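You operate a simulated robot arm through the tools that you are given. There is no shell and no other tool. Be economical: measure what you need, move in short steps, check, and stop when the job is done.

You are at the controls of a simulated robot arm. One attempt, no reset.

JOB
Fill the tall blue cup to its lower line and the tall green cup to its upper line.
Fine: use the swing tap; open the tank valve first and close it at the end.

Only the result counts: the job must be done as asked and must still hold three seconds after the hand-in. Knocking over, shifting, dropping, spilling or breaking anything else fails it.

ROBOT AND FRAMES
A 7-joint arm with a two-finger parallel gripper, fixed in place. Base frame: the origin is at the foot of the arm, x ahead of it, y to its left, z up. Readings come in m, rad, newtons and seconds.
With the tool pointing down near the work surface it reaches from about 0.12 to 0.66 m from the base axis. Its first joint turns from -1.152 to 1.152 rad. Payload 2.4 kg.
The tool frame sits at the grasp point between the pads (the TCP): z along the fingers, y along the line on which they close. The tips reach 0.03 m beyond it. The gripper opens to 0.094 m. The fingers are 0.028 m wide and 0.01 m thick; the gripper's body (0.05 by 0.096 m) begins 0.055 m behind the TCP.
Orientation is that of the tool frame in the base frame, as a unit quaternion [w, x, y, z]. With the fingers straight down and closing along the base's y, the tool's x points along the base's -x, its y along +y and its z along -z.

CONTROLS
- The arm moves only by the tool move_arm. Its argument "targets" is a list of rows, each a list of 7 numbers: the turn, a rotation vector about the base's x, y, z in rad, then the shift along the base's x, y, z in cm, then the gripper command, from -1 (shut) to 1 (fully open), values between in proportion. In form: [[wx, wy, wz, x, y, z, hand], ...]. A call has 1 to 12 rows; each row is the pose to reach, as a shift and turn from the pose commanded when the call began. Rows are played at 5 a second. More than 0.05 m and 0.15 rad between two rows, or a gripper value outside its range, and nothing of the call is played. A pose out of reach is approached as far as the arm can. The call stops where the force on the tool passes 90 N (or 10 N more than at its start, if that is more) or the arm is blocked; 0.2 s more then pass. Each finger travels about 0.153 m/s and halts on what it meets, pressing with about 41 N; the grip force reading is that of the motor and also rises with nothing between the fingers. The clock runs only during rows and for 0.2 s after the last one: add rows that repeat a pose to give the fingers time. The reply holds the time, the measured pose of the TCP, the force on the tool along the base axes, the opening and the grip force, in the units named above and with some noise, and new pictures: "pictures" is both (left out), scene, wrist or none.
- Cameras (640 x 400 px; columns grow to the right, rows downward): "scene" is fixed at [0.0476, 0.4996, 1.4261]; the picture's right is [-0.51, -0.86, 0.00], its down [-0.63, 0.38, -0.68] and it looks along [0.59, -0.35, -0.73] (base axes); focal length 307 px, centre (320, 200). "wrist" rides on the gripper at [0.076, 0.014, -0.103] in the tool frame; the picture's right is [-0.18, 0.98, 0.00], its down [-0.75, -0.14, -0.64] and it looks along [-0.63, -0.12, 0.77] (tool axes); focal length 243 px, centre (320, 200).
- pixel_to_xyz(camera, pixels): there is no depth. For up to 12 entries [column, row, z] of the newest picture of that camera ("zoom" is the newest enlarged one), the place [x, y] in the base frame at which the ray of that pixel passes the height z, good to about 0.002 m. The clock stands still meanwhile.
- zoom(camera, box): a new picture of the part [left, top, right, bottom] of that camera's present view, enlarged. The clock stands still meanwhile.
- sign_off(): hands the job in; it is judged then, once.

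Go step by step. Measure first, check grasps and placings, and put right what went wrong. The budget is 80 turns and 200 pictures, counting those below and the enlarged ones. Unless the task says otherwise, let go and move clear before handing in, and close with one line.

The tools are called after "Emit:" by a JSON object that holds its "op" and its "data". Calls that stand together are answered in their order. move_arm: Moves the arm, as the interface text tells. Its arguments: {"type":"object","properties":{"targets":{"type":"array","items":{"type":"array","items":{"type":"number"}}},"pictures":{"type":"string","enum":["both","scene","wrist","none"]}},"required":["targets"]} The other tools are called the same way: pixel_to_xyz (camera, pixels) gives the place at which the rays of pixels pass given heights; zoom (camera, box) takes an enlarged picture of a part of a camera's view; sign_off () hands the job in.

At the start:

```text
clock: 0.0
ee_pos: [0.243, 0.307, 1.2057]
tool_rot: [0.0, 0.0, 1.0, 0.0]
force: [0.2, 0.1, -0.4]
finger_gap: 0.0942
grasp_force: 0.0
```

scene: 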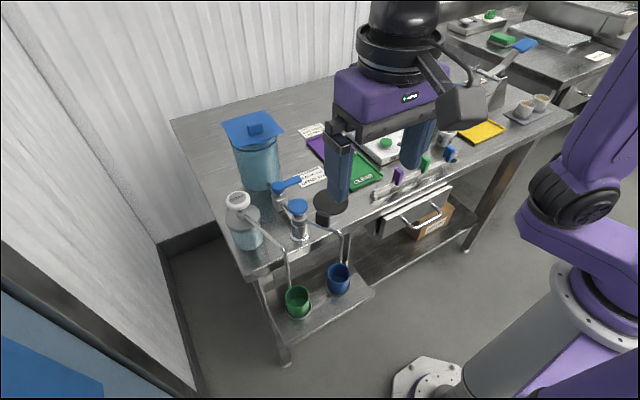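
wrist: 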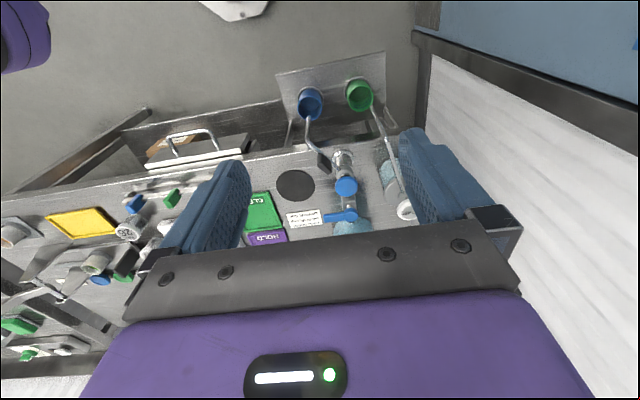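

The scene shows a tank (255,150), valve lever (287,185), a tap with blue knob (298,208), and cups at (297,300) green and (338,278) blue. I'll enlarge these first.

Emit:
{"op": "zoom", "data": {"camera": "scene", "box": [220, 100, 380, 200]}}

Emit:
{"op": "zoom", "data": {"camera": "scene", "box": [220, 160, 380, 260]}}

Emit:
{"op": "zoom", "data": {"camera": "scene", "box": [260, 240, 380, 330]}}

Emit:
{"op": "zoom", "data": {"camera": "wrist", "box": [270, 60, 430, 240]}}

```text
4.00 times, centred on (300, 150) of scene
```

zoom: 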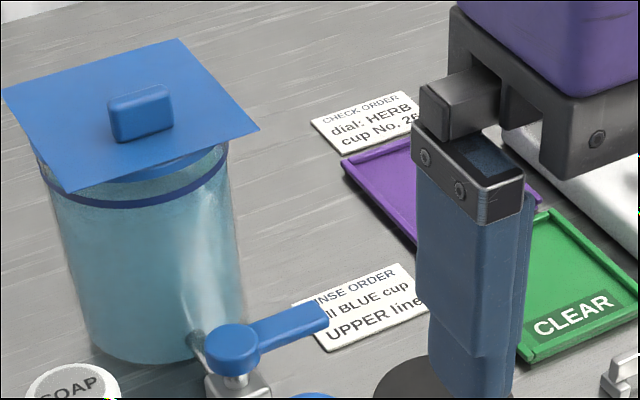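

```text
4.00 times, centred on (300, 210) of scene
```

zoom: 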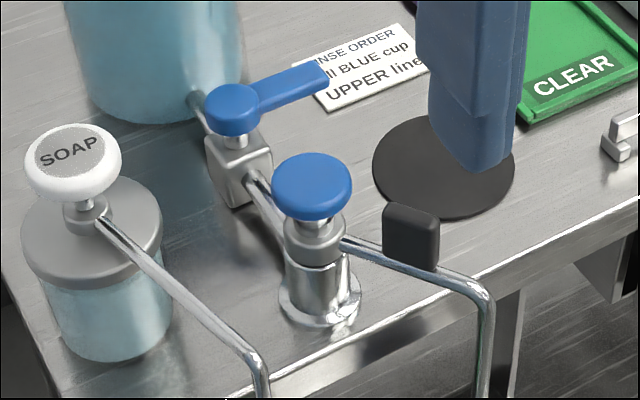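

```text
4.44 times, centred on (320, 285) of scene
```

zoom: 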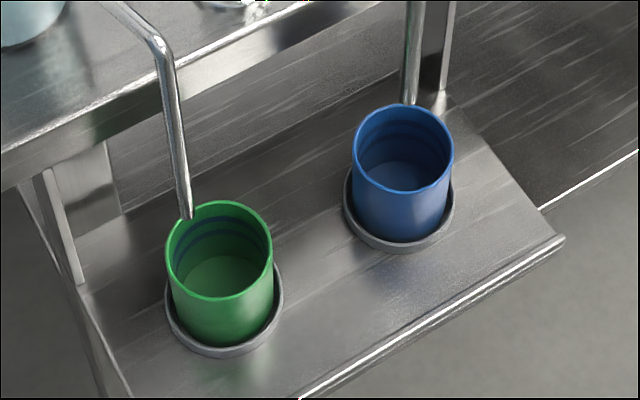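

```text
2.22 times, centred on (350, 150) of wrist
```

zoom: 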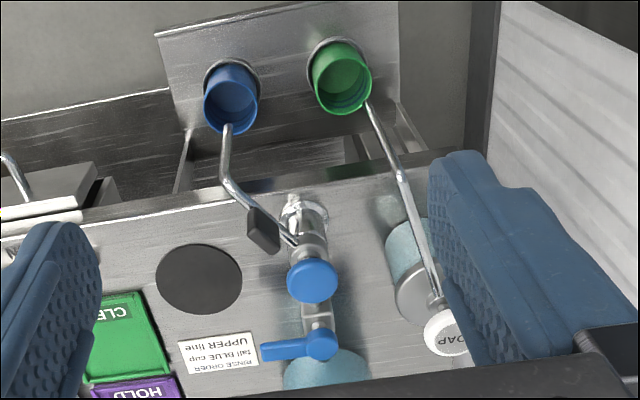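

I'll triangulate the knob, lever, spout handle and cups by comparing both cameras at several heights.

Emit:
{"op": "pixel_to_xyz", "data": {"camera": "scene", "pixels": [[298, 206, 0.75], [298, 206, 0.85], [278, 186, 0.75], [278, 186, 0.85], [300.5, 179, 0.75], [300.5, 179, 0.85], [322.5, 215, 0.75], [322.5, 215, 0.85], [337, 268, 0.4], [337, 268, 0.6], [296, 291, 0.4], [296, 291, 0.6]]}}

Emit:
{"op": "pixel_to_xyz", "data": {"camera": "wrist", "pixels": [[346.5, 186, 0.75], [346.5, 186, 0.85], [351, 215, 0.75], [351, 215, 0.85], [325, 219, 0.75], [325, 219, 0.85], [325, 163, 0.75], [325, 163, 0.85], [310, 104, 0.4], [310, 104, 0.6], [359, 95, 0.4], [359, 95, 0.6]]}}

```text
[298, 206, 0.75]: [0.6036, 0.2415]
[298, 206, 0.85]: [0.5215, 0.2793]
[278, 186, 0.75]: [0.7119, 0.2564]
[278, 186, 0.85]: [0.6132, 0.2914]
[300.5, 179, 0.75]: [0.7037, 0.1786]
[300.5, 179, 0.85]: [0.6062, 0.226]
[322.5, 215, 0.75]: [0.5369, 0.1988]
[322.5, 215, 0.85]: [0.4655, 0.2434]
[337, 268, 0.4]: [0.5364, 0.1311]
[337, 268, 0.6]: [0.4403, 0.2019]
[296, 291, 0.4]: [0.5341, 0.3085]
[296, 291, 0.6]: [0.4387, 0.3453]
```

```text
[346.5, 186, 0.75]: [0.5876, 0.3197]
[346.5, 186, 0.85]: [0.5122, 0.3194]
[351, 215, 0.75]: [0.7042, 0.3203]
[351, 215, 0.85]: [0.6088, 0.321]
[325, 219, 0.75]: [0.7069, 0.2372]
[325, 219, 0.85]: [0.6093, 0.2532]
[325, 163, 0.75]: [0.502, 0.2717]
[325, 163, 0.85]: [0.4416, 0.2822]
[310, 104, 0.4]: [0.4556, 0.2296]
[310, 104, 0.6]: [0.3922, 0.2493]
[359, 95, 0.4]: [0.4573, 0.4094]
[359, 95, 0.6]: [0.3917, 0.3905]
```

Triangulated: the tap knob is at about (0.433, 0.319, 0.956), the lever pivot at (0.528, 0.322, 0.936) with its tip at (0.521, 0.267), and the tab at about (0.38, 0.29, 0.96). The cups are at x≈0.345, y≈0.27 (blue) and 0.375 (green), on a lower shelf. I'll lower the camera for a closer look.

Emit:
{"op": "move_arm", "data": {"targets": [[0, 0, 0, -1, 0, -4, 1], [0, 0, 0, -2, 0, -8, 1], [0, 0, 0, -3, 0, -12, 1], [0, 0, 0, -3, 0, -12, 1]], "pictures": "both"}}

```text
clock: 1.0
ee_pos: [0.2131, 0.3045, 1.0855]
tool_rot: [0.0, -0.001, 1.0, 0.0]
force: [-0.1, -0.9, 0.2]
finger_gap: 0.0941
grasp_force: 0.1
```

scene: 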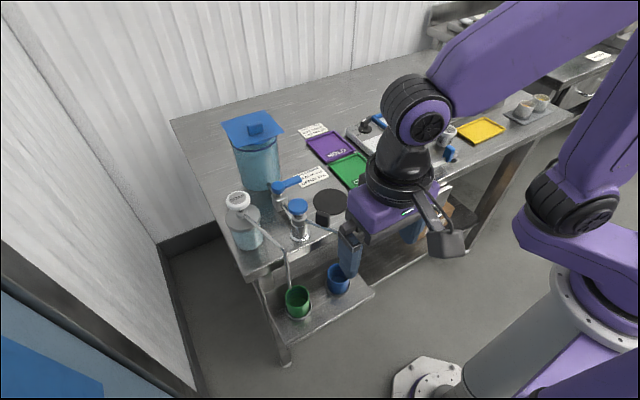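
wrist: 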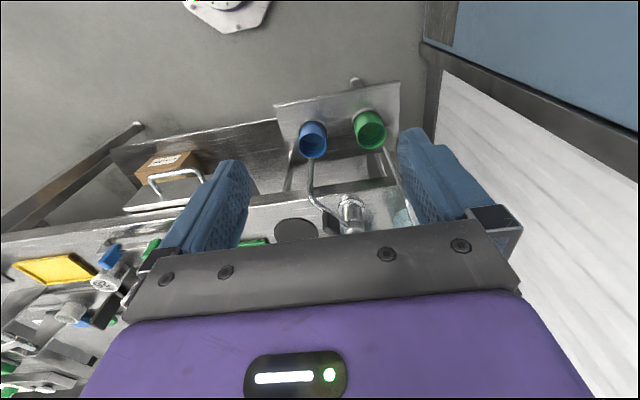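

Emit:
{"op": "zoom", "data": {"camera": "wrist", "box": [260, 80, 420, 180]}}

Emit:
{"op": "zoom", "data": {"camera": "wrist", "box": [280, 150, 420, 240]}}

Emit:
{"op": "zoom", "data": {"camera": "scene", "box": [250, 160, 350, 222]}}

```text
4.00 times, centred on (340, 130) of wrist
```

zoom: 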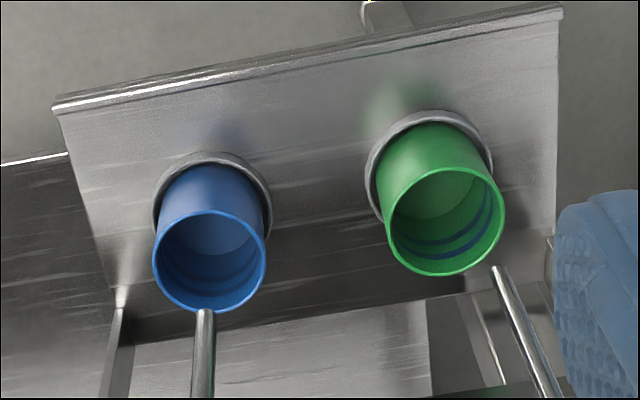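

```text
4.44 times, centred on (350, 195) of wrist
```

zoom: 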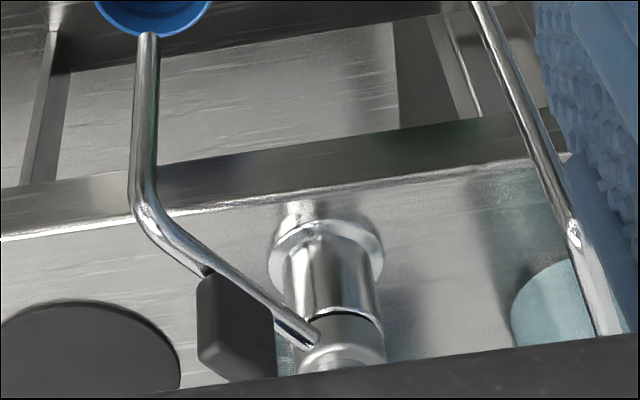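

```text
6.40 times, centred on (300, 191) of scene
```

zoom: 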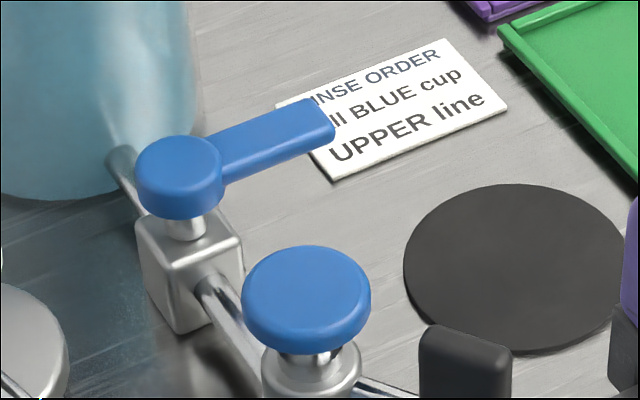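

Now I'll triangulate the spout tip, cup rims and soap tip with the two views.

Emit:
{"op": "pixel_to_xyz", "data": {"camera": "scene", "pixels": [[340.3, 263.2, 0.75], [340.3, 263.2, 0.85], [338.5, 273.3, 0.75], [338.5, 273.3, 0.85], [297, 295.8, 0.75], [297, 295.8, 0.85], [290, 288.5, 0.75], [290, 288.5, 0.85], [330, 202, 0.865], [299.5, 235, 0.865], [322.5, 213, 0.96], [340, 233, 0.92]]}}

Emit:
{"op": "pixel_to_xyz", "data": {"camera": "wrist", "pixels": [[311.2, 158, 0.75], [311.2, 158, 0.85], [312.5, 145.5, 0.75], [312.5, 145.5, 0.85], [371, 135, 0.75], [371, 135, 0.85], [385, 147.5, 0.75], [385, 147.5, 0.85], [296, 230, 0.865], [349, 206, 0.865], [332, 222, 0.93], [310, 195, 0.92]]}}

```text
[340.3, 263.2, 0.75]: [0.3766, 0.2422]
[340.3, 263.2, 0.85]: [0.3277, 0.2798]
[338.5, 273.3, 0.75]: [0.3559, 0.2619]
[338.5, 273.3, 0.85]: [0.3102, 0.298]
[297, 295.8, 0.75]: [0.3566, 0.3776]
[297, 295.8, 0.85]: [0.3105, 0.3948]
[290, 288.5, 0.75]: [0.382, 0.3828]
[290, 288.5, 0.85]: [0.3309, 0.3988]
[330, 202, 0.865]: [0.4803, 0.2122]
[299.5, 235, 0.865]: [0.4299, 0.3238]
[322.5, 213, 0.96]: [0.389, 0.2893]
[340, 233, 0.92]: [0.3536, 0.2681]
```

```text
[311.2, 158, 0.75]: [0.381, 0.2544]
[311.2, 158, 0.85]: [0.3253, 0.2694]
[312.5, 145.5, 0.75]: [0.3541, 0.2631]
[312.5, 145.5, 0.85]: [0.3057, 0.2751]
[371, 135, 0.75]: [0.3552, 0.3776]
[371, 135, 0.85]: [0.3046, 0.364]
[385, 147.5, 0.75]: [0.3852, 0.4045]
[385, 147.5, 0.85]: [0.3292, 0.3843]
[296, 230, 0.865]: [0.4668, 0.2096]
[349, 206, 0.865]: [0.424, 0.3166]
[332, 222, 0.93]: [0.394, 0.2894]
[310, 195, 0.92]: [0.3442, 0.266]
```

The blue rim is at about (0.355, 0.262, 0.75), the green rim at (0.356, 0.378, 0.75), and the spout tip at (0.350, 0.2625, 0.80), so the spout is already over blue. Before pushing the lever I'll check how much room the tank leaves.

Emit:
{"op": "pixel_to_xyz", "data": {"camera": "scene", "pixels": [[252, 190.5, 0.863], [280, 180, 0.863], [285, 132, 1.02], [285, 132, 1.06], [237.5, 147.5, 1.02], [237.5, 147.5, 1.06], [221, 122, 1.02], [221, 122, 1.06], [264.5, 109.5, 1.02], [264.5, 109.5, 1.06], [252, 151, 1.02], [277, 137, 1.02]]}}

Emit:
{"op": "zoom", "data": {"camera": "scene", "box": [216, 100, 312, 216]}}

```text
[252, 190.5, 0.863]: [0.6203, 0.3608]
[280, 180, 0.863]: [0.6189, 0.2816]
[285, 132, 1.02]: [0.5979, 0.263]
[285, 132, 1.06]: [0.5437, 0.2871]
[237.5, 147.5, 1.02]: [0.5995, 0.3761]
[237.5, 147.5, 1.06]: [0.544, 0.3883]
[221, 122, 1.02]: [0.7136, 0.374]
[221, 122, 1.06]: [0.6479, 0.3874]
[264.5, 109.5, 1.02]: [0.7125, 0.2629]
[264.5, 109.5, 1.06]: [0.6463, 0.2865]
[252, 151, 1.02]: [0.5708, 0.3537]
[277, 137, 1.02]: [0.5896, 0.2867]
```

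```text
3.45 times, centred on (264, 158) of scene
```

zoom: 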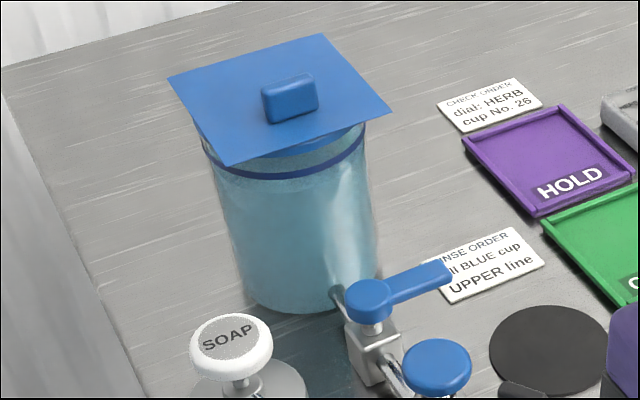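

The tank lid front is at x≈0.595 and z≈1.02, so a closed finger at x≈0.552 fits behind the lever. I'll hover there first with the gripper shut.

Emit:
{"op": "move_arm", "data": {"targets": [[0, 0, 0, 4.5, -0.5, 0.5, -1], [0, 0, 0, 9, -1, 0.5, -1], [0, 0, 0, 13.5, -1.5, 0.5, -1], [0, 0, 0, 18, -2, 0.5, -1], [0, 0, 0, 22.5, -2.5, 0.5, -1], [0, 0, 0, 27, -3, 0.5, -1], [0, 0, 0, 31, -3.1, 0.5, -1], [0, 0, 0, 33.9, -3.1, 0.5, -1], [0, 0, 0, 33.9, -3.1, -3, -1], [0, 0, 0, 33.9, -3.1, -3, -1]]}}

```text
clock: 3.2
ee_pos: [0.5532, 0.2746, 1.0557]
tool_rot: [0.0, -0.001, 1.0, 0.0]
force: [0.9, -0.1, 0.4]
finger_gap: 0.0
grasp_force: 32.7
```

scene: 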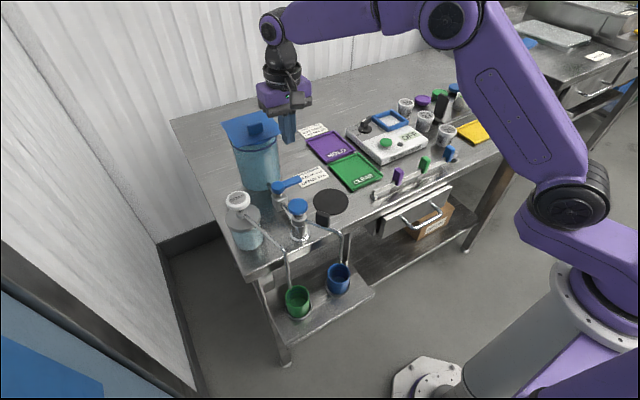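
wrist: 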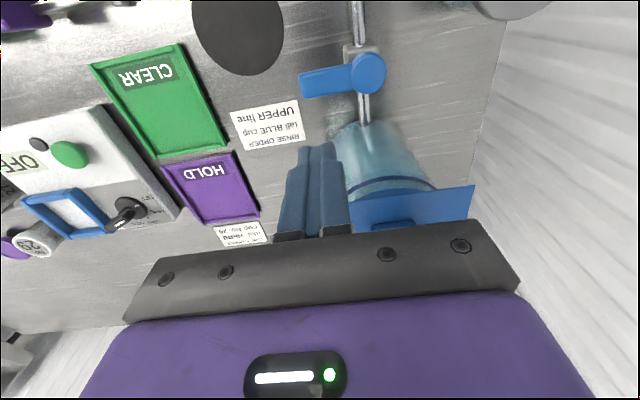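

Emit:
{"op": "pixel_to_xyz", "data": {"camera": "wrist", "pixels": [[369, 72, 0.937], [301, 83, 0.937], [330, 68, 0.937], [330, 91, 0.937], [473, 186, 1.02], [350, 232, 1.02], [365, 45, 0.92]]}}

Emit:
{"op": "zoom", "data": {"camera": "wrist", "box": [260, 20, 480, 240]}}

```text
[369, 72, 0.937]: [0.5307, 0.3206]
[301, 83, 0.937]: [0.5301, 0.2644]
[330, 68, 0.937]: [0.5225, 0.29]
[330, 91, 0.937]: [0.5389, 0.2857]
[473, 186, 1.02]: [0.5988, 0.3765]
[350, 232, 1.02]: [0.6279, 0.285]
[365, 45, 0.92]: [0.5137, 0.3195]
```

```text
1.82 times, centred on (370, 130) of wrist
```

zoom: 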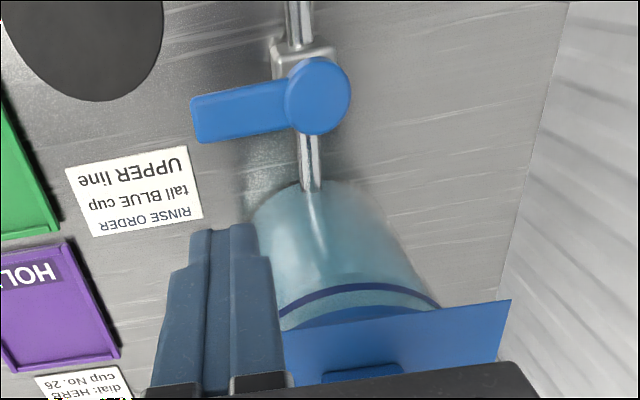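

The lever's rear edge is at x≈0.539 and its tip at y≈0.264. I'll shift 7 mm further back and descend.

Emit:
{"op": "move_arm", "data": {"targets": [[0, 0, 0, 0.7, -0.3, 0, -1], [0, 0, 0, 0.7, -0.3, -4, -1], [0, 0, 0, 0.7, -0.3, -8, -1], [0, 0, 0, 0.7, -0.3, -10.6, -1], [0, 0, 0, 0.7, -0.3, -10.6, -1]]}}

```text
clock: 4.3
ee_pos: [0.5616, 0.2746, 0.9622]
tool_rot: [0.003, 0.0, 1.0, 0.001]
force: [-0.8, 0.2, -1.2]
finger_gap: 0.0002
grasp_force: 33.5
stopped in row 5: the force on the tool passed its limit (the readings are from after the stop); the commanded pose is now the measured one
```

scene: 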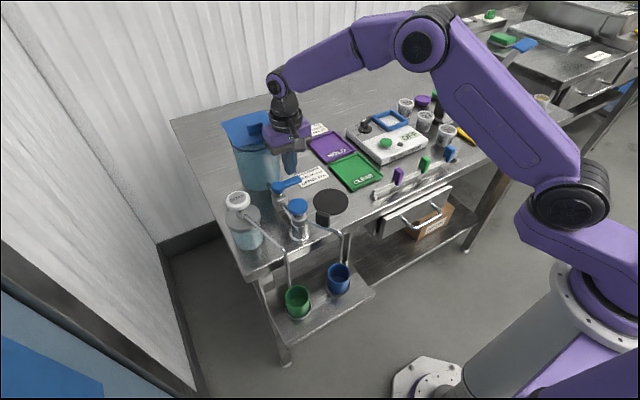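
wrist: 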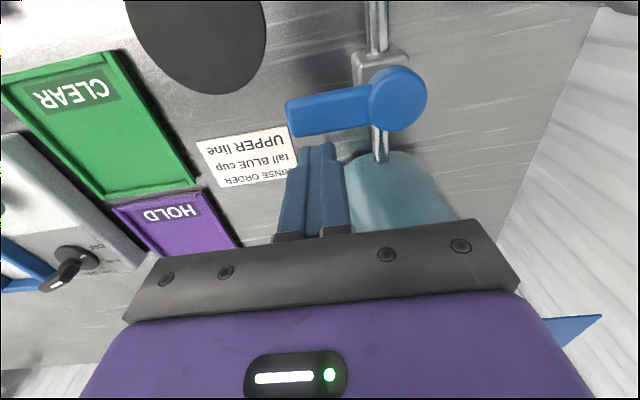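

Something touched: z stopped at 0.962 with tips at 0.932. I'll check whether it was the lid or the lever.

Emit:
{"op": "zoom", "data": {"camera": "scene", "box": [216, 90, 336, 215]}}

Emit:
{"op": "zoom", "data": {"camera": "wrist", "box": [270, 50, 450, 240]}}

Emit:
{"op": "pixel_to_xyz", "data": {"camera": "wrist", "pixels": [[602, 316, 1.02], [398, 97, 0.937], [286, 100, 0.937], [340, 132, 0.937]]}}

```text
3.20 times, centred on (276, 152) of scene
```

zoom: 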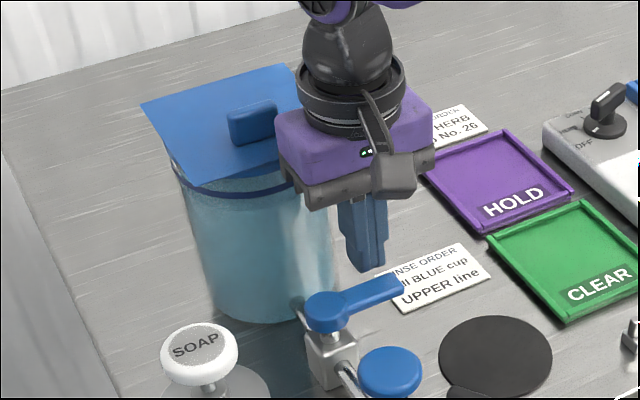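

```text
2.11 times, centred on (360, 145) of wrist
```

zoom: 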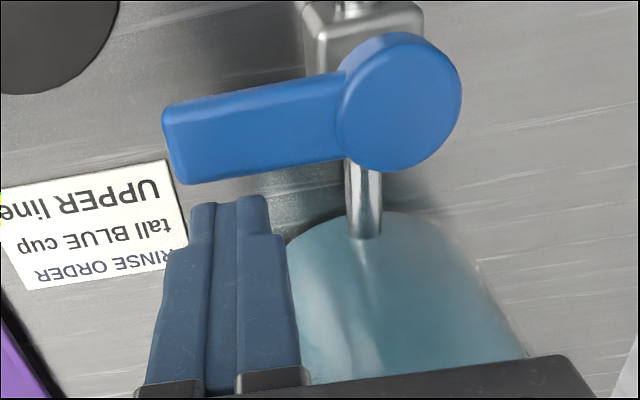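

```text
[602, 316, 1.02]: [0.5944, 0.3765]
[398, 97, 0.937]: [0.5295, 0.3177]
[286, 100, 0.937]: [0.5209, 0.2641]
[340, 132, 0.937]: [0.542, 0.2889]
```

The gripper body met the lid edge. I'll lift off and check the lid.

Emit:
{"op": "move_arm", "data": {"targets": [[0, 0, 0, -0.3, -0.5, 3, -1], [0, 0, 0, -0.8, -3, 7, -1], [0, 0, 0, -4, -6, 9, -1], [0, 0, 0, -4, -6, 9, -1]]}}

Emit:
{"op": "zoom", "data": {"camera": "scene", "box": [216, 100, 312, 216]}}

```text
clock: 5.3
ee_pos: [0.5209, 0.2138, 1.0519]
tool_rot: [0.003, 0.0, 1.0, 0.002]
force: [0.9, -0.5, -0.1]
finger_gap: 0.0
grasp_force: 33.6
```

scene: 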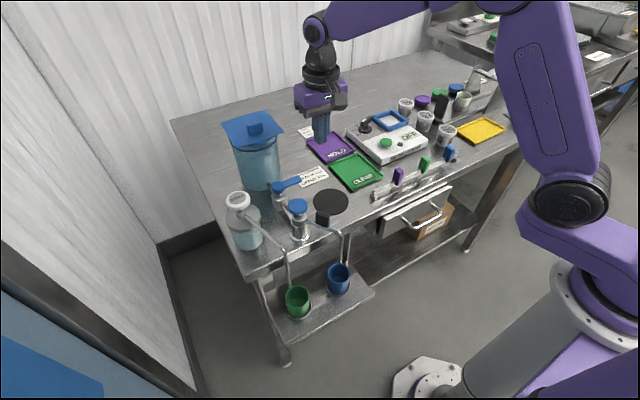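
wrist: 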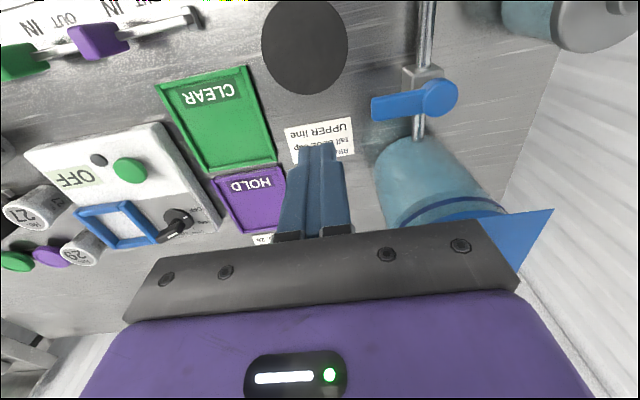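

```text
3.45 times, centred on (264, 158) of scene
```

zoom: 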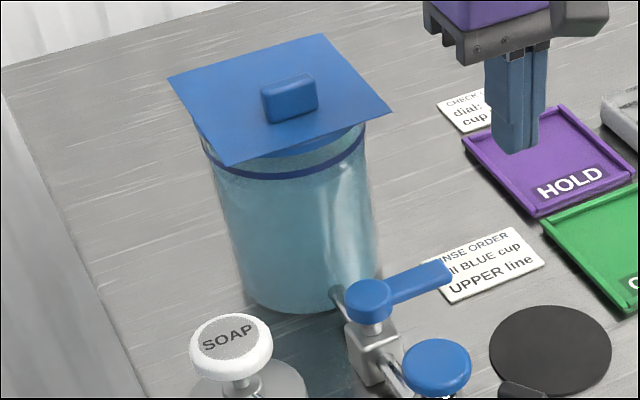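

The lid is back exactly where it was. I'll lean the tool back 0.3 rad so its body clears the lid, then come down behind the lever.

Emit:
{"op": "move_arm", "data": {"targets": [[0, -0.14, 0, 1, 1.5, 1, -1], [0, -0.28, 0, 2.5, 3, 1, -1], [0, -0.3, 0, 3.9, 5.6, 1, -1], [0, -0.3, 0, 3.9, 5.6, -2.5, -1], [0, -0.3, 0, 3.9, 5.6, -6, -1], [0, -0.3, 0, 3.9, 5.6, -9, -1], [0, -0.3, 0, 3.9, 5.6, -10.6, -1], [0, -0.3, 0, 3.9, 5.6, -10.6, -1]]}}

```text
clock: 7.1
ee_pos: [0.5604, 0.271, 0.9451]
tool_rot: [0.152, -0.001, 0.988, 0.002]
force: [0.2, -0.1, 0.1]
finger_gap: 0.0
grasp_force: 32.6
```

scene: 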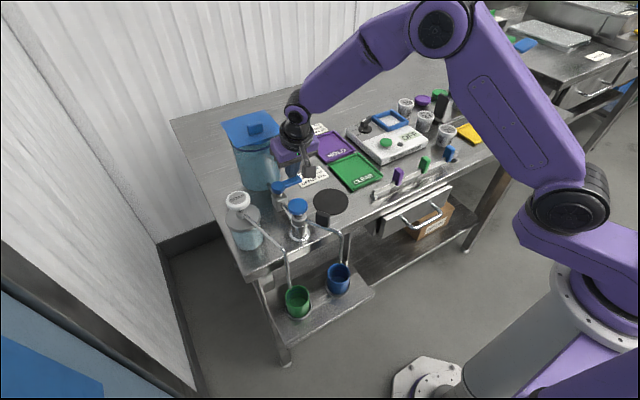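
wrist: 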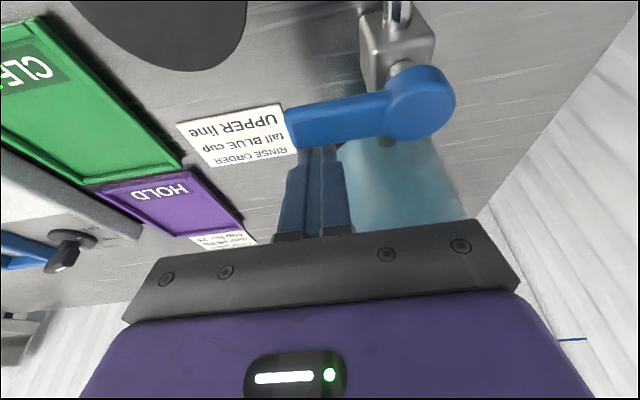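

The finger is behind the lever. I'll push a third of the way toward −x and check.

Emit:
{"op": "move_arm", "data": {"targets": [[0, 0, 0, -0.7, 0, 0, -1], [0, 0, 0, -1.4, 0, 0, -1], [0, 0, 0, -2.0, -0.1, 0, -1], [0, 0, 0, -2.6, -0.1, 0, -1], [0, 0, 0, -3.3, -0.1, 0, -1], [0, 0, 0, -3.3, -0.1, 0, -1]]}}

```text
clock: 8.5
ee_pos: [0.5247, 0.2706, 0.9458]
tool_rot: [0.153, -0.001, 0.988, 0.002]
force: [1.7, -0.4, 0.2]
finger_gap: 0.0002
grasp_force: 33.3
```

scene: 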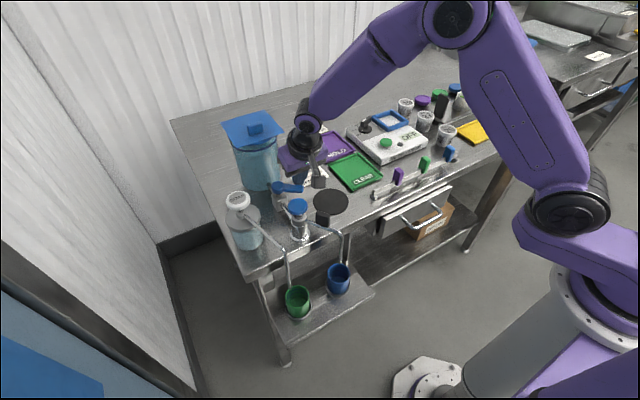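
wrist: 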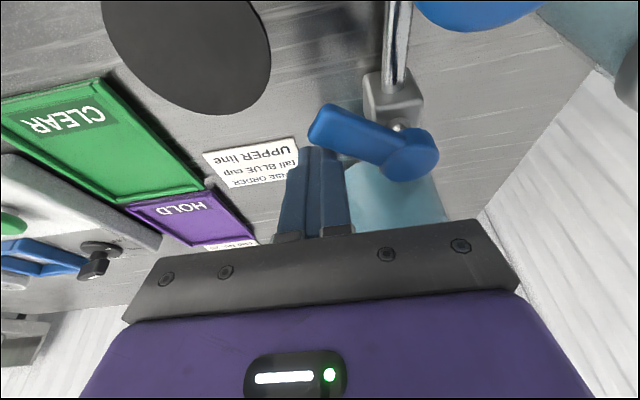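

The lever turns freely (force 1.7 N). I'll continue the arc to in line with the pipe.

Emit:
{"op": "move_arm", "data": {"targets": [[0, 0, 0, -0.8, 0.1, 0, -1], [0, 0, 0, -1.6, 0.4, 0, -1], [0, 0, 0, -2.4, 0.7, 0, -1], [0, 0, 0, -3.1, 1.1, 0, -1], [0, 0, 0, -3.7, 1.7, 0, -1], [0, 0, 0, -4.1, 2.3, 0, -1], [0, 0, 0, -4.4, 2.9, 0, -1], [0, 0, 0, -4.4, 3.3, 0, -1], [0, 0, 0, -4.4, 3.3, 0, -1]]}}

Emit:
{"op": "zoom", "data": {"camera": "scene", "box": [220, 140, 360, 330]}}

```text
clock: 10.5
ee_pos: [0.4814, 0.2996, 0.9436]
tool_rot: [0.152, 0.0, 0.988, 0.001]
force: [1.6, -8.6, 2.0]
finger_gap: 0.0
grasp_force: 32.9
```

scene: 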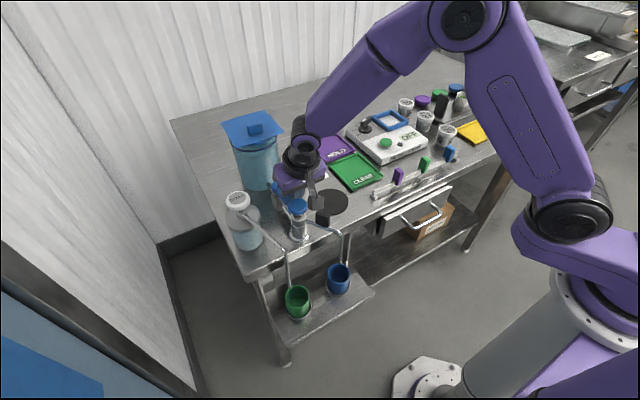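
wrist: 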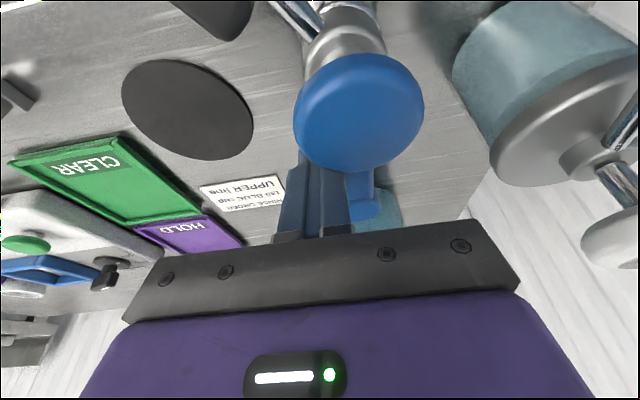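

```text
2.11 times, centred on (290, 235) of scene
```

zoom: 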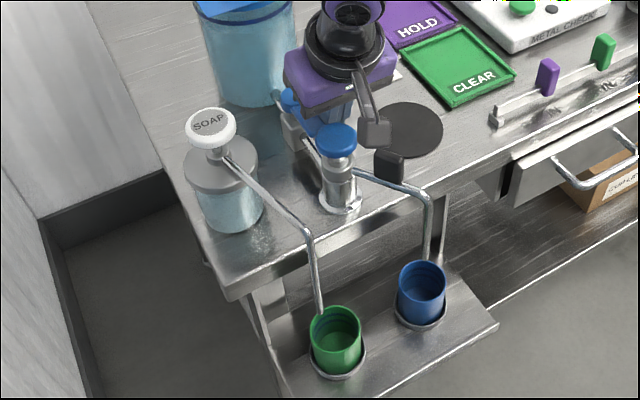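

There is −8.6 N in y, so the lever has reached its stop in line with the pipe. I'll back off, rise and verify.

Emit:
{"op": "move_arm", "data": {"targets": [[0, 0, 0, 0, -2, 0, -1], [0, 0, 0, 0, -4, 1, -1], [0, 0.14, 0, -2, -4, 5, -1], [0, 0.28, 0, -5, -3.5, 8, -1], [0, 0.3, 0, -9, -2, 9, -1], [0, 0.3, 0, -9, -2, 9, -1]]}}

Emit:
{"op": "zoom", "data": {"camera": "wrist", "box": [240, 60, 480, 240]}}

```text
clock: 11.9
ee_pos: [0.3928, 0.2858, 1.0371]
tool_rot: [0.003, 0.0, 1.0, 0.001]
force: [0.3, 1.1, 0.4]
finger_gap: 0.0002
grasp_force: 33.4
```

scene: 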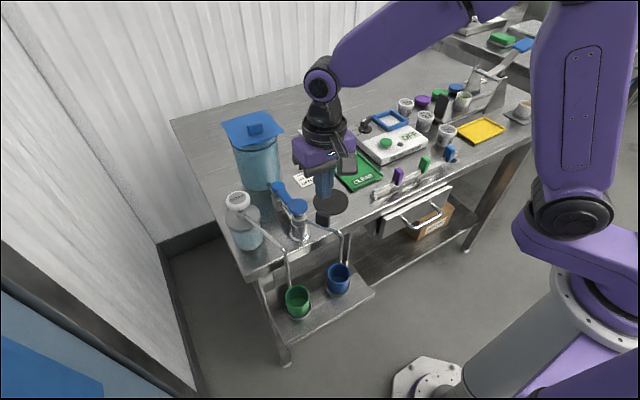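
wrist: 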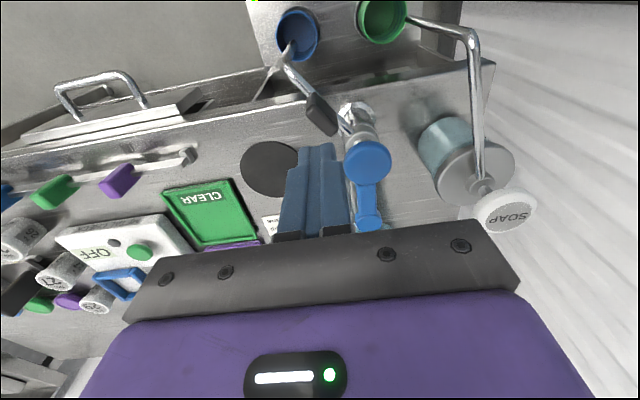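

```text
2.22 times, centred on (360, 150) of wrist
```

zoom: 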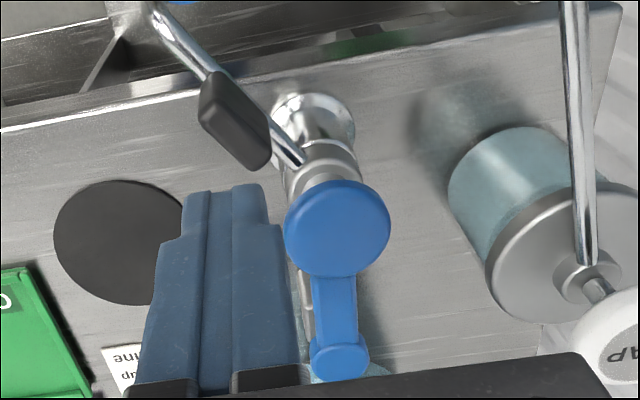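

The lever now lies along the pipe, so the valve is open. Next I'll hover the closed fingertips over the tap knob and measure it.

Emit:
{"op": "pixel_to_xyz", "data": {"camera": "wrist", "pixels": [[367, 160, 0.94], [367, 160, 0.955], [367, 160, 0.97], [368, 218, 0.937]]}}

Emit:
{"op": "pixel_to_xyz", "data": {"camera": "scene", "pixels": [[298, 206, 0.94], [298, 206, 0.955], [298, 206, 0.97]]}}

Emit:
{"op": "move_arm", "data": {"targets": [[0, 0, 0, 2, 1.7, 0, -1], [0, 0, 0, 4, 3.4, 0, -1], [0, 0, 0, 4, 3.4, -3, -1], [0, 0, 0, 4, 3.4, -3.6, -1], [0, 0, 0, 4, 3.4, -3.6, -1]]}}

```text
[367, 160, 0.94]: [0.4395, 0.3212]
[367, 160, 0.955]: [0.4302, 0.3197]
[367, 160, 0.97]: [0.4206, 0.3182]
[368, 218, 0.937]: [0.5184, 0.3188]
```

```text
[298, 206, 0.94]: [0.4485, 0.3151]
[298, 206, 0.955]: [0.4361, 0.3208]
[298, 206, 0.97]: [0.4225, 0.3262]
```

```text
clock: 13.1
ee_pos: [0.4326, 0.3179, 0.9996]
tool_rot: [0.005, 0.0, 1.0, 0.002]
force: [-0.2, 0.2, 0.4]
finger_gap: 0.0
grasp_force: 33.1
```

scene: 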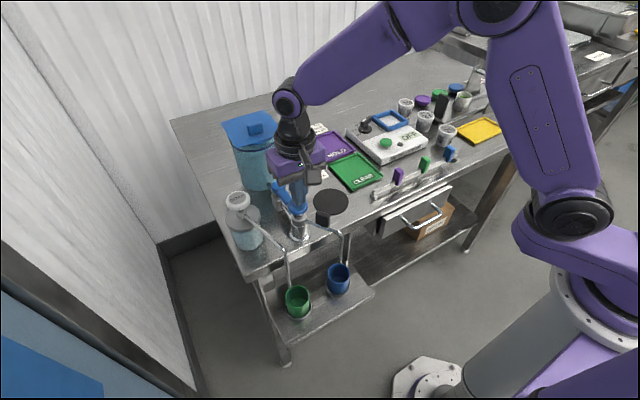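
wrist: 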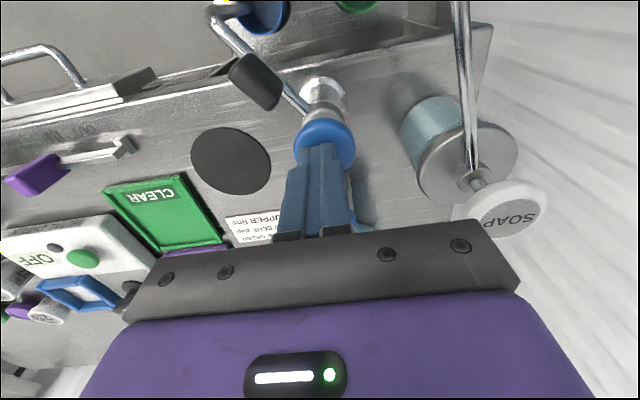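

The tip is about 13 mm above the knob. I'll come down to light contact and read the force.

Emit:
{"op": "move_arm", "data": {"targets": [[0, 0, 0, 0, 0.2, -0.8, -1], [0, 0, 0, 0, 0.2, -1.4, -1], [0, 0, 0, 0, 0.2, -1.6, -1]], "pictures": "none"}}

Emit:
{"op": "zoom", "data": {"camera": "scene", "box": [270, 180, 370, 320]}}

```text
clock: 13.9
ee_pos: [0.432, 0.3183, 0.9839]
tool_rot: [0.004, -0.001, 1.0, 0.003]
force: [1.7, 0.7, 3.7]
finger_gap: 0.0
grasp_force: 32.6
```

```text
2.86 times, centred on (320, 250) of scene
```

zoom: 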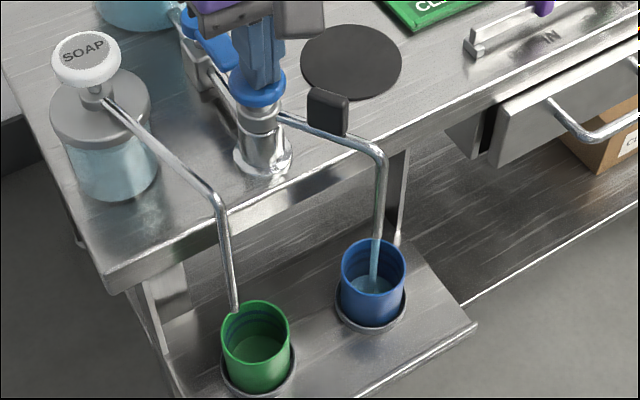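

Water is already flowing into the blue cup. I'll lift to see whether it stops, and look at the level.

Emit:
{"op": "move_arm", "data": {"targets": [[0, 0, 0, 0, 0, 1.2, -1]], "pictures": "none"}}

Emit:
{"op": "zoom", "data": {"camera": "scene", "box": [310, 240, 366, 300]}}

```text
clock: 14.3
ee_pos: [0.4323, 0.3177, 0.9952]
tool_rot: [0.003, -0.001, 1.0, 0.0]
force: [-0.3, 1.2, -0.2]
finger_gap: 0.0
grasp_force: 32.5
```

```text
6.67 times, centred on (338, 270) of scene
```

zoom: 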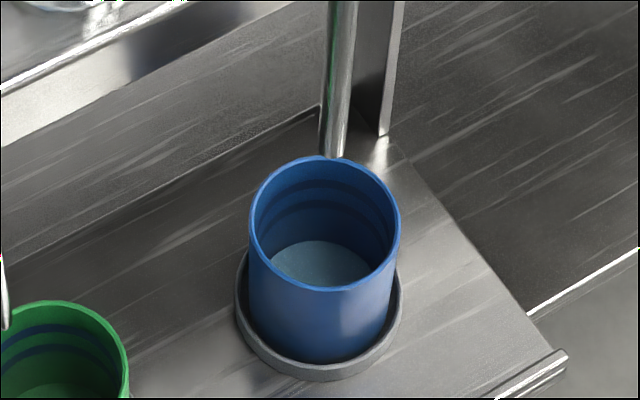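

Flow stops on release. I'll zoom in tightly to read the level against the lines.

Emit:
{"op": "zoom", "data": {"camera": "scene", "box": [322, 260, 354, 280]}}

Emit:
{"op": "zoom", "data": {"camera": "wrist", "box": [200, 0, 400, 125]}}

```text
16.00 times, centred on (338, 270) of scene
```

zoom: 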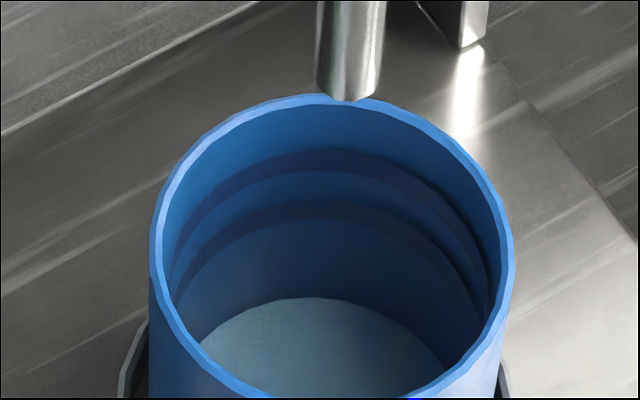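

```text
3.20 times, centred on (300, 62) of wrist
```

zoom: 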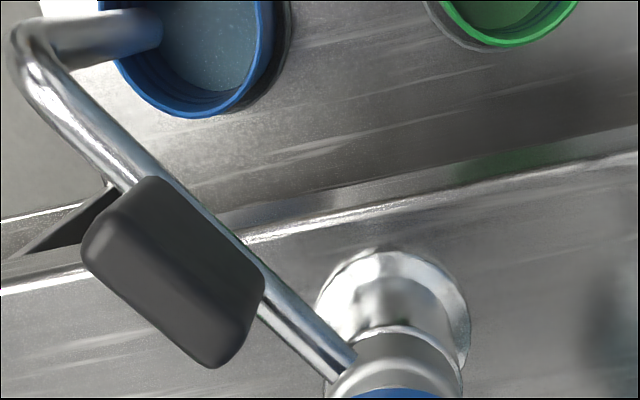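

The zoom resolves it well: upper band at row ≈160, lower band at ≈210, water back edge at ≈298 (about 2 cm below the lower line). I'll give one short press with an automatic lift to calibrate.

Emit:
{"op": "move_arm", "data": {"targets": [[0, 0, 0, 0, 0, -1.2, -1], [0, 0, 0, 0, 0, -1.2, -1], [0, 0, 0, 0, 0, 0, -1]], "pictures": "none"}}

Emit:
{"op": "zoom", "data": {"camera": "scene", "box": [322, 260, 354, 280]}}

```text
clock: 15.1
ee_pos: [0.4329, 0.3178, 0.9942]
tool_rot: [0.004, -0.002, 1.0, 0.001]
force: [0.3, 0.4, 0.6]
finger_gap: 0.0
grasp_force: 32.9
```

```text
16.00 times, centred on (338, 270) of scene
```

zoom: 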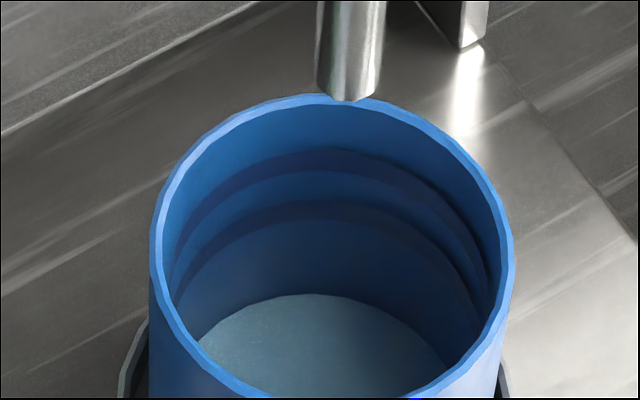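

That raised the level only ~4 px. I'll hold for about 1 s more.

Emit:
{"op": "move_arm", "data": {"targets": [[0, 0, 0, 0, 0, -1.2, -1], [0, 0, 0, 0, 0, -1.2, -1], [0, 0, 0, 0, 0, -1.2, -1], [0, 0, 0, 0, 0, -1.2, -1], [0, 0, 0, 0, 0, -1.2, -1], [0, 0, 0, 0, 0, -1.2, -1], [0, 0, 0, 0, 0, 0, -1]], "pictures": "none"}}

Emit:
{"op": "zoom", "data": {"camera": "scene", "box": [322, 260, 354, 280]}}

```text
clock: 16.7
ee_pos: [0.4321, 0.3188, 0.9938]
tool_rot: [0.003, -0.001, 1.0, 0.001]
force: [0.6, -0.3, 0.4]
finger_gap: 0.0002
grasp_force: 33.1
```

```text
16.00 times, centred on (338, 270) of scene
```

zoom: 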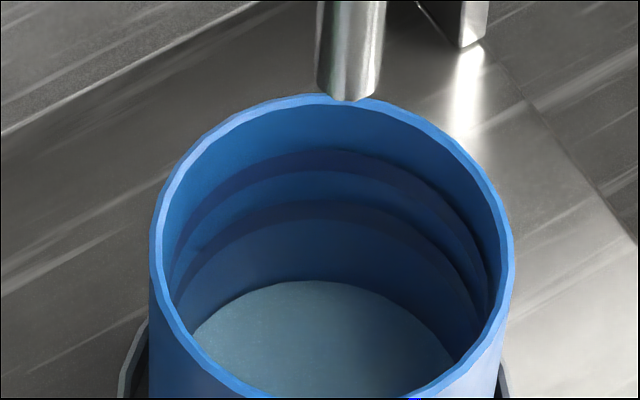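

Flow is about 13 px/s, and I need about 70 px more. I'll press for about 2.2 s.

Emit:
{"op": "move_arm", "data": {"targets": [[0, 0, 0, 0, 0, -1.2, -1], [0, 0, 0, 0, 0, -1.2, -1], [0, 0, 0, 0, 0, -1.2, -1], [0, 0, 0, 0, 0, -1.2, -1], [0, 0, 0, 0, 0, -1.2, -1], [0, 0, 0, 0, 0, -1.2, -1], [0, 0, 0, 0, 0, -1.2, -1], [0, 0, 0, 0, 0, -1.2, -1], [0, 0, 0, 0, 0, -1.2, -1], [0, 0, 0, 0, 0, -1.2, -1], [0, 0, 0, 0, 0, -1.2, -1], [0, 0, 0, 0, 0, 0, -1]], "pictures": "none"}}

Emit:
{"op": "zoom", "data": {"camera": "scene", "box": [322, 260, 354, 280]}}

```text
clock: 19.3
ee_pos: [0.4321, 0.3184, 0.9946]
tool_rot: [0.003, -0.001, 1.0, 0.002]
force: [-0.4, -0.2, -0.2]
finger_gap: 0.0001
grasp_force: 32.7
```

```text
16.00 times, centred on (338, 270) of scene
```

zoom: 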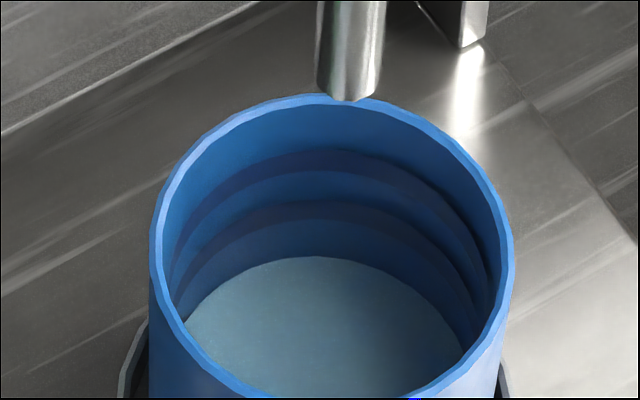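

The water edge is at row 256 (~2.35 px per row). Repeating the same press.

Emit:
{"op": "move_arm", "data": {"targets": [[0, 0, 0, 0, 0, -1.2, -1], [0, 0, 0, 0, 0, -1.2, -1], [0, 0, 0, 0, 0, -1.2, -1], [0, 0, 0, 0, 0, -1.2, -1], [0, 0, 0, 0, 0, -1.2, -1], [0, 0, 0, 0, 0, -1.2, -1], [0, 0, 0, 0, 0, -1.2, -1], [0, 0, 0, 0, 0, -1.2, -1], [0, 0, 0, 0, 0, -1.2, -1], [0, 0, 0, 0, 0, -1.2, -1], [0, 0, 0, 0, 0, -1.2, -1], [0, 0, 0, 0, 0, 0, -1]], "pictures": "none"}}

Emit:
{"op": "zoom", "data": {"camera": "scene", "box": [322, 260, 354, 280]}}

```text
clock: 21.9
ee_pos: [0.4326, 0.3172, 0.9924]
tool_rot: [0.003, -0.001, 1.0, 0.001]
force: [0.2, 0.8, 0.1]
finger_gap: 0.0
grasp_force: 33.3
```

```text
16.00 times, centred on (338, 270) of scene
```

zoom: 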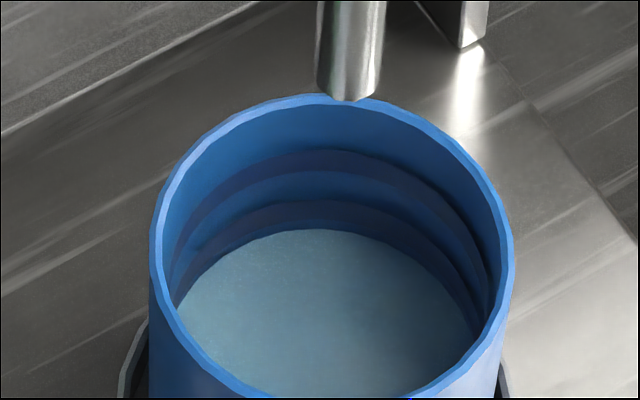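

The edge is at row 229. I'll look closer at where the band lies.

Emit:
{"op": "zoom", "data": {"camera": "scene", "box": [330, 264, 346, 274]}}

```text
16.00 times, centred on (338, 269) of scene
```

zoom: 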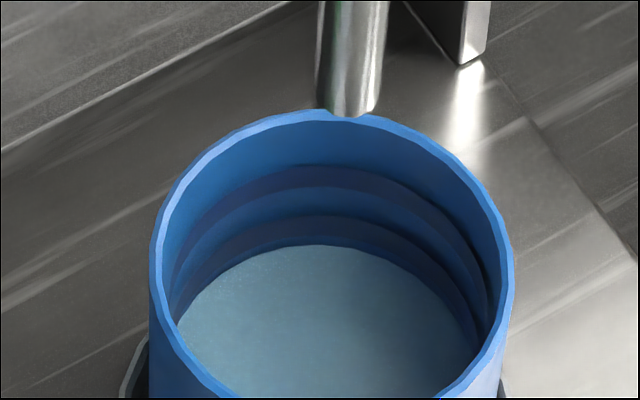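

The lower band spans rows ≈199–221, so the centre is 210 and I need about 19 px, or 8 rows.

Emit:
{"op": "move_arm", "data": {"targets": [[0, 0, 0, 0, 0, -1.2, -1], [0, 0, 0, 0, 0, -1.2, -1], [0, 0, 0, 0, 0, -1.2, -1], [0, 0, 0, 0, 0, -1.2, -1], [0, 0, 0, 0, 0, -1.2, -1], [0, 0, 0, 0, 0, -1.2, -1], [0, 0, 0, 0, 0, -1.2, -1], [0, 0, 0, 0, 0, 0, -1]], "pictures": "none"}}

Emit:
{"op": "zoom", "data": {"camera": "scene", "box": [322, 260, 354, 280]}}

```text
clock: 23.7
ee_pos: [0.4316, 0.3173, 0.9925]
tool_rot: [0.003, 0.0, 1.0, 0.001]
force: [-0.4, 0.1, 0.4]
finger_gap: 0.0
grasp_force: 32.9
```

```text
16.00 times, centred on (338, 270) of scene
```

zoom: 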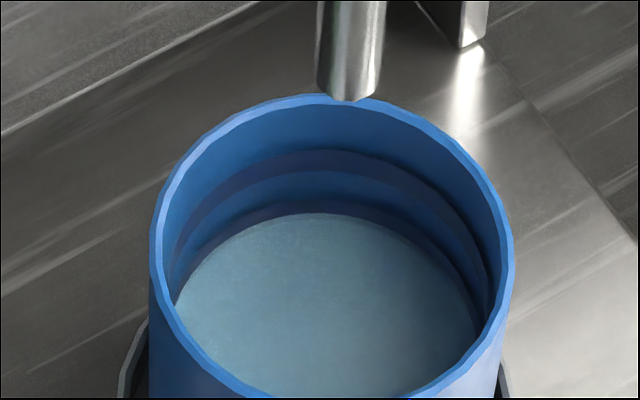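

Blue is at row 212, inside the lower band (centre 210), so it is done. Next I'll move to the −y side of the spout's black tab to swing it to green.

Emit:
{"op": "move_arm", "data": {"targets": [[0, 0, 0, 0, 0, 3, -1], [0, 0, 0, -1, -3, 3, -1], [0, 0, 0, -1.8, -6.4, 3, -1], [0, 0, 0, -1.8, -6.4, 0, -1], [0, 0, 0, -1.8, -6.4, 0, -1]]}}

Emit:
{"op": "zoom", "data": {"camera": "scene", "box": [270, 170, 370, 240]}}

Emit:
{"op": "zoom", "data": {"camera": "wrist", "box": [240, 60, 480, 240]}}

```text
clock: 24.9
ee_pos: [0.4155, 0.2539, 0.9927]
tool_rot: [0.003, -0.001, 1.0, 0.002]
force: [-0.7, 0.4, 0.3]
finger_gap: 0.0002
grasp_force: 33.0
```

scene: 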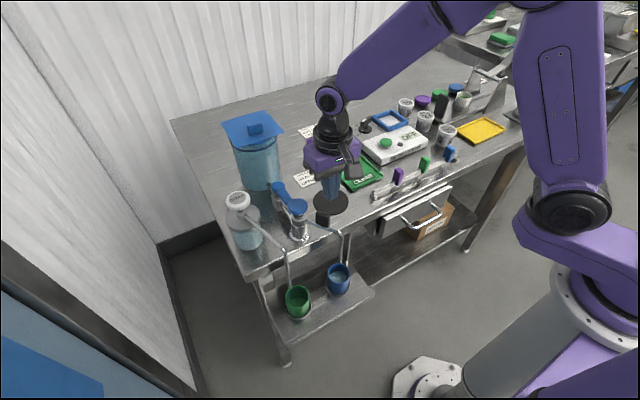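
wrist: 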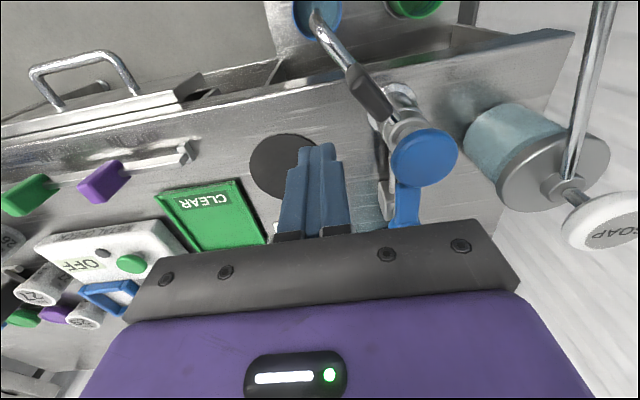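

```text
5.71 times, centred on (320, 205) of scene
```

zoom: 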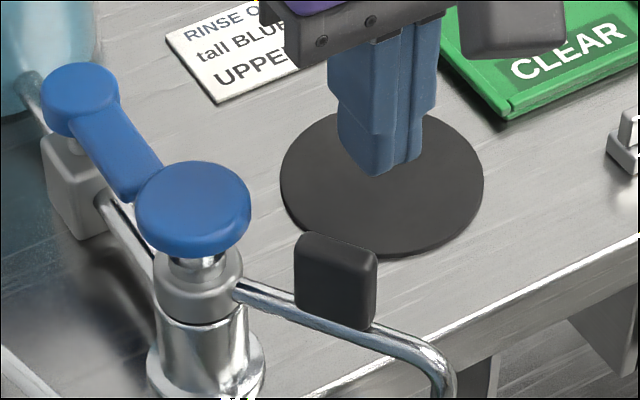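

```text
2.22 times, centred on (360, 150) of wrist
```

zoom: 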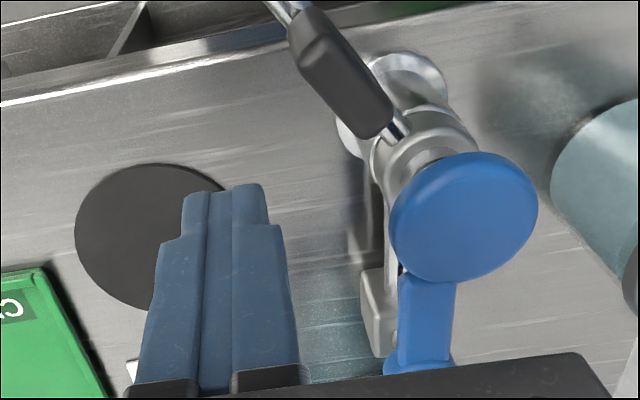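

The tab is a thin plate standing on the spout arm. I'll lower to tip z≈0.928 and push it along its arc, stopping short of green for a check.

Emit:
{"op": "move_arm", "data": {"targets": [[0, 0, 0, 0, 0, -3.5, -1], [0, 0, 0, -0.6, 0.8, -3.5, -1], [0, 0, 0, -1.1, 1.5, -3.5, -1], [0, 0, 0, -1.8, 2.1, -3.5, -1], [0, 0, 0, -2.4, 2.7, -3.5, -1], [0, 0, 0, -3.0, 3.8, -3.5, -1], [0, 0, 0, -3.5, 4.8, -3.5, -1], [0, 0, 0, -3.8, 5.6, -3.5, -1], [0, 0, 0, -3.8, 5.6, -3.5, -1]]}}

Emit:
{"op": "zoom", "data": {"camera": "scene", "box": [260, 180, 370, 310]}}

```text
clock: 26.9
ee_pos: [0.3766, 0.3114, 0.9596]
tool_rot: [0.004, -0.001, 1.0, 0.002]
force: [0.2, -0.6, -0.1]
finger_gap: 0.0
grasp_force: 32.6
```

scene: 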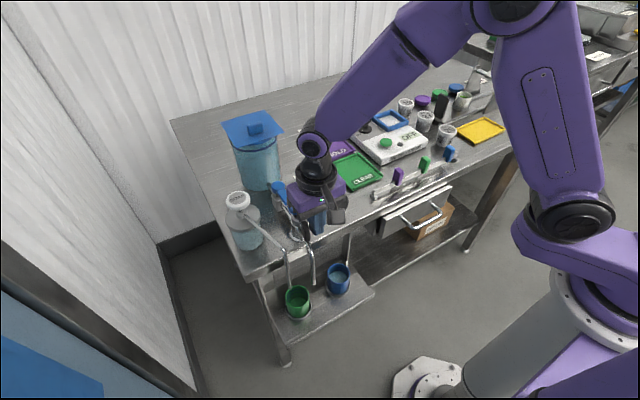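
wrist: 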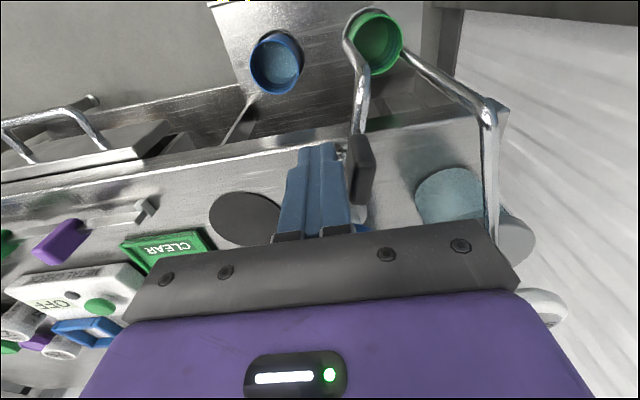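

```text
3.08 times, centred on (315, 245) of scene
```

zoom: 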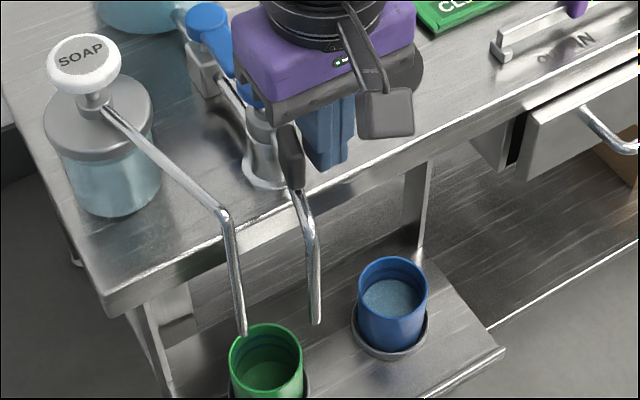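

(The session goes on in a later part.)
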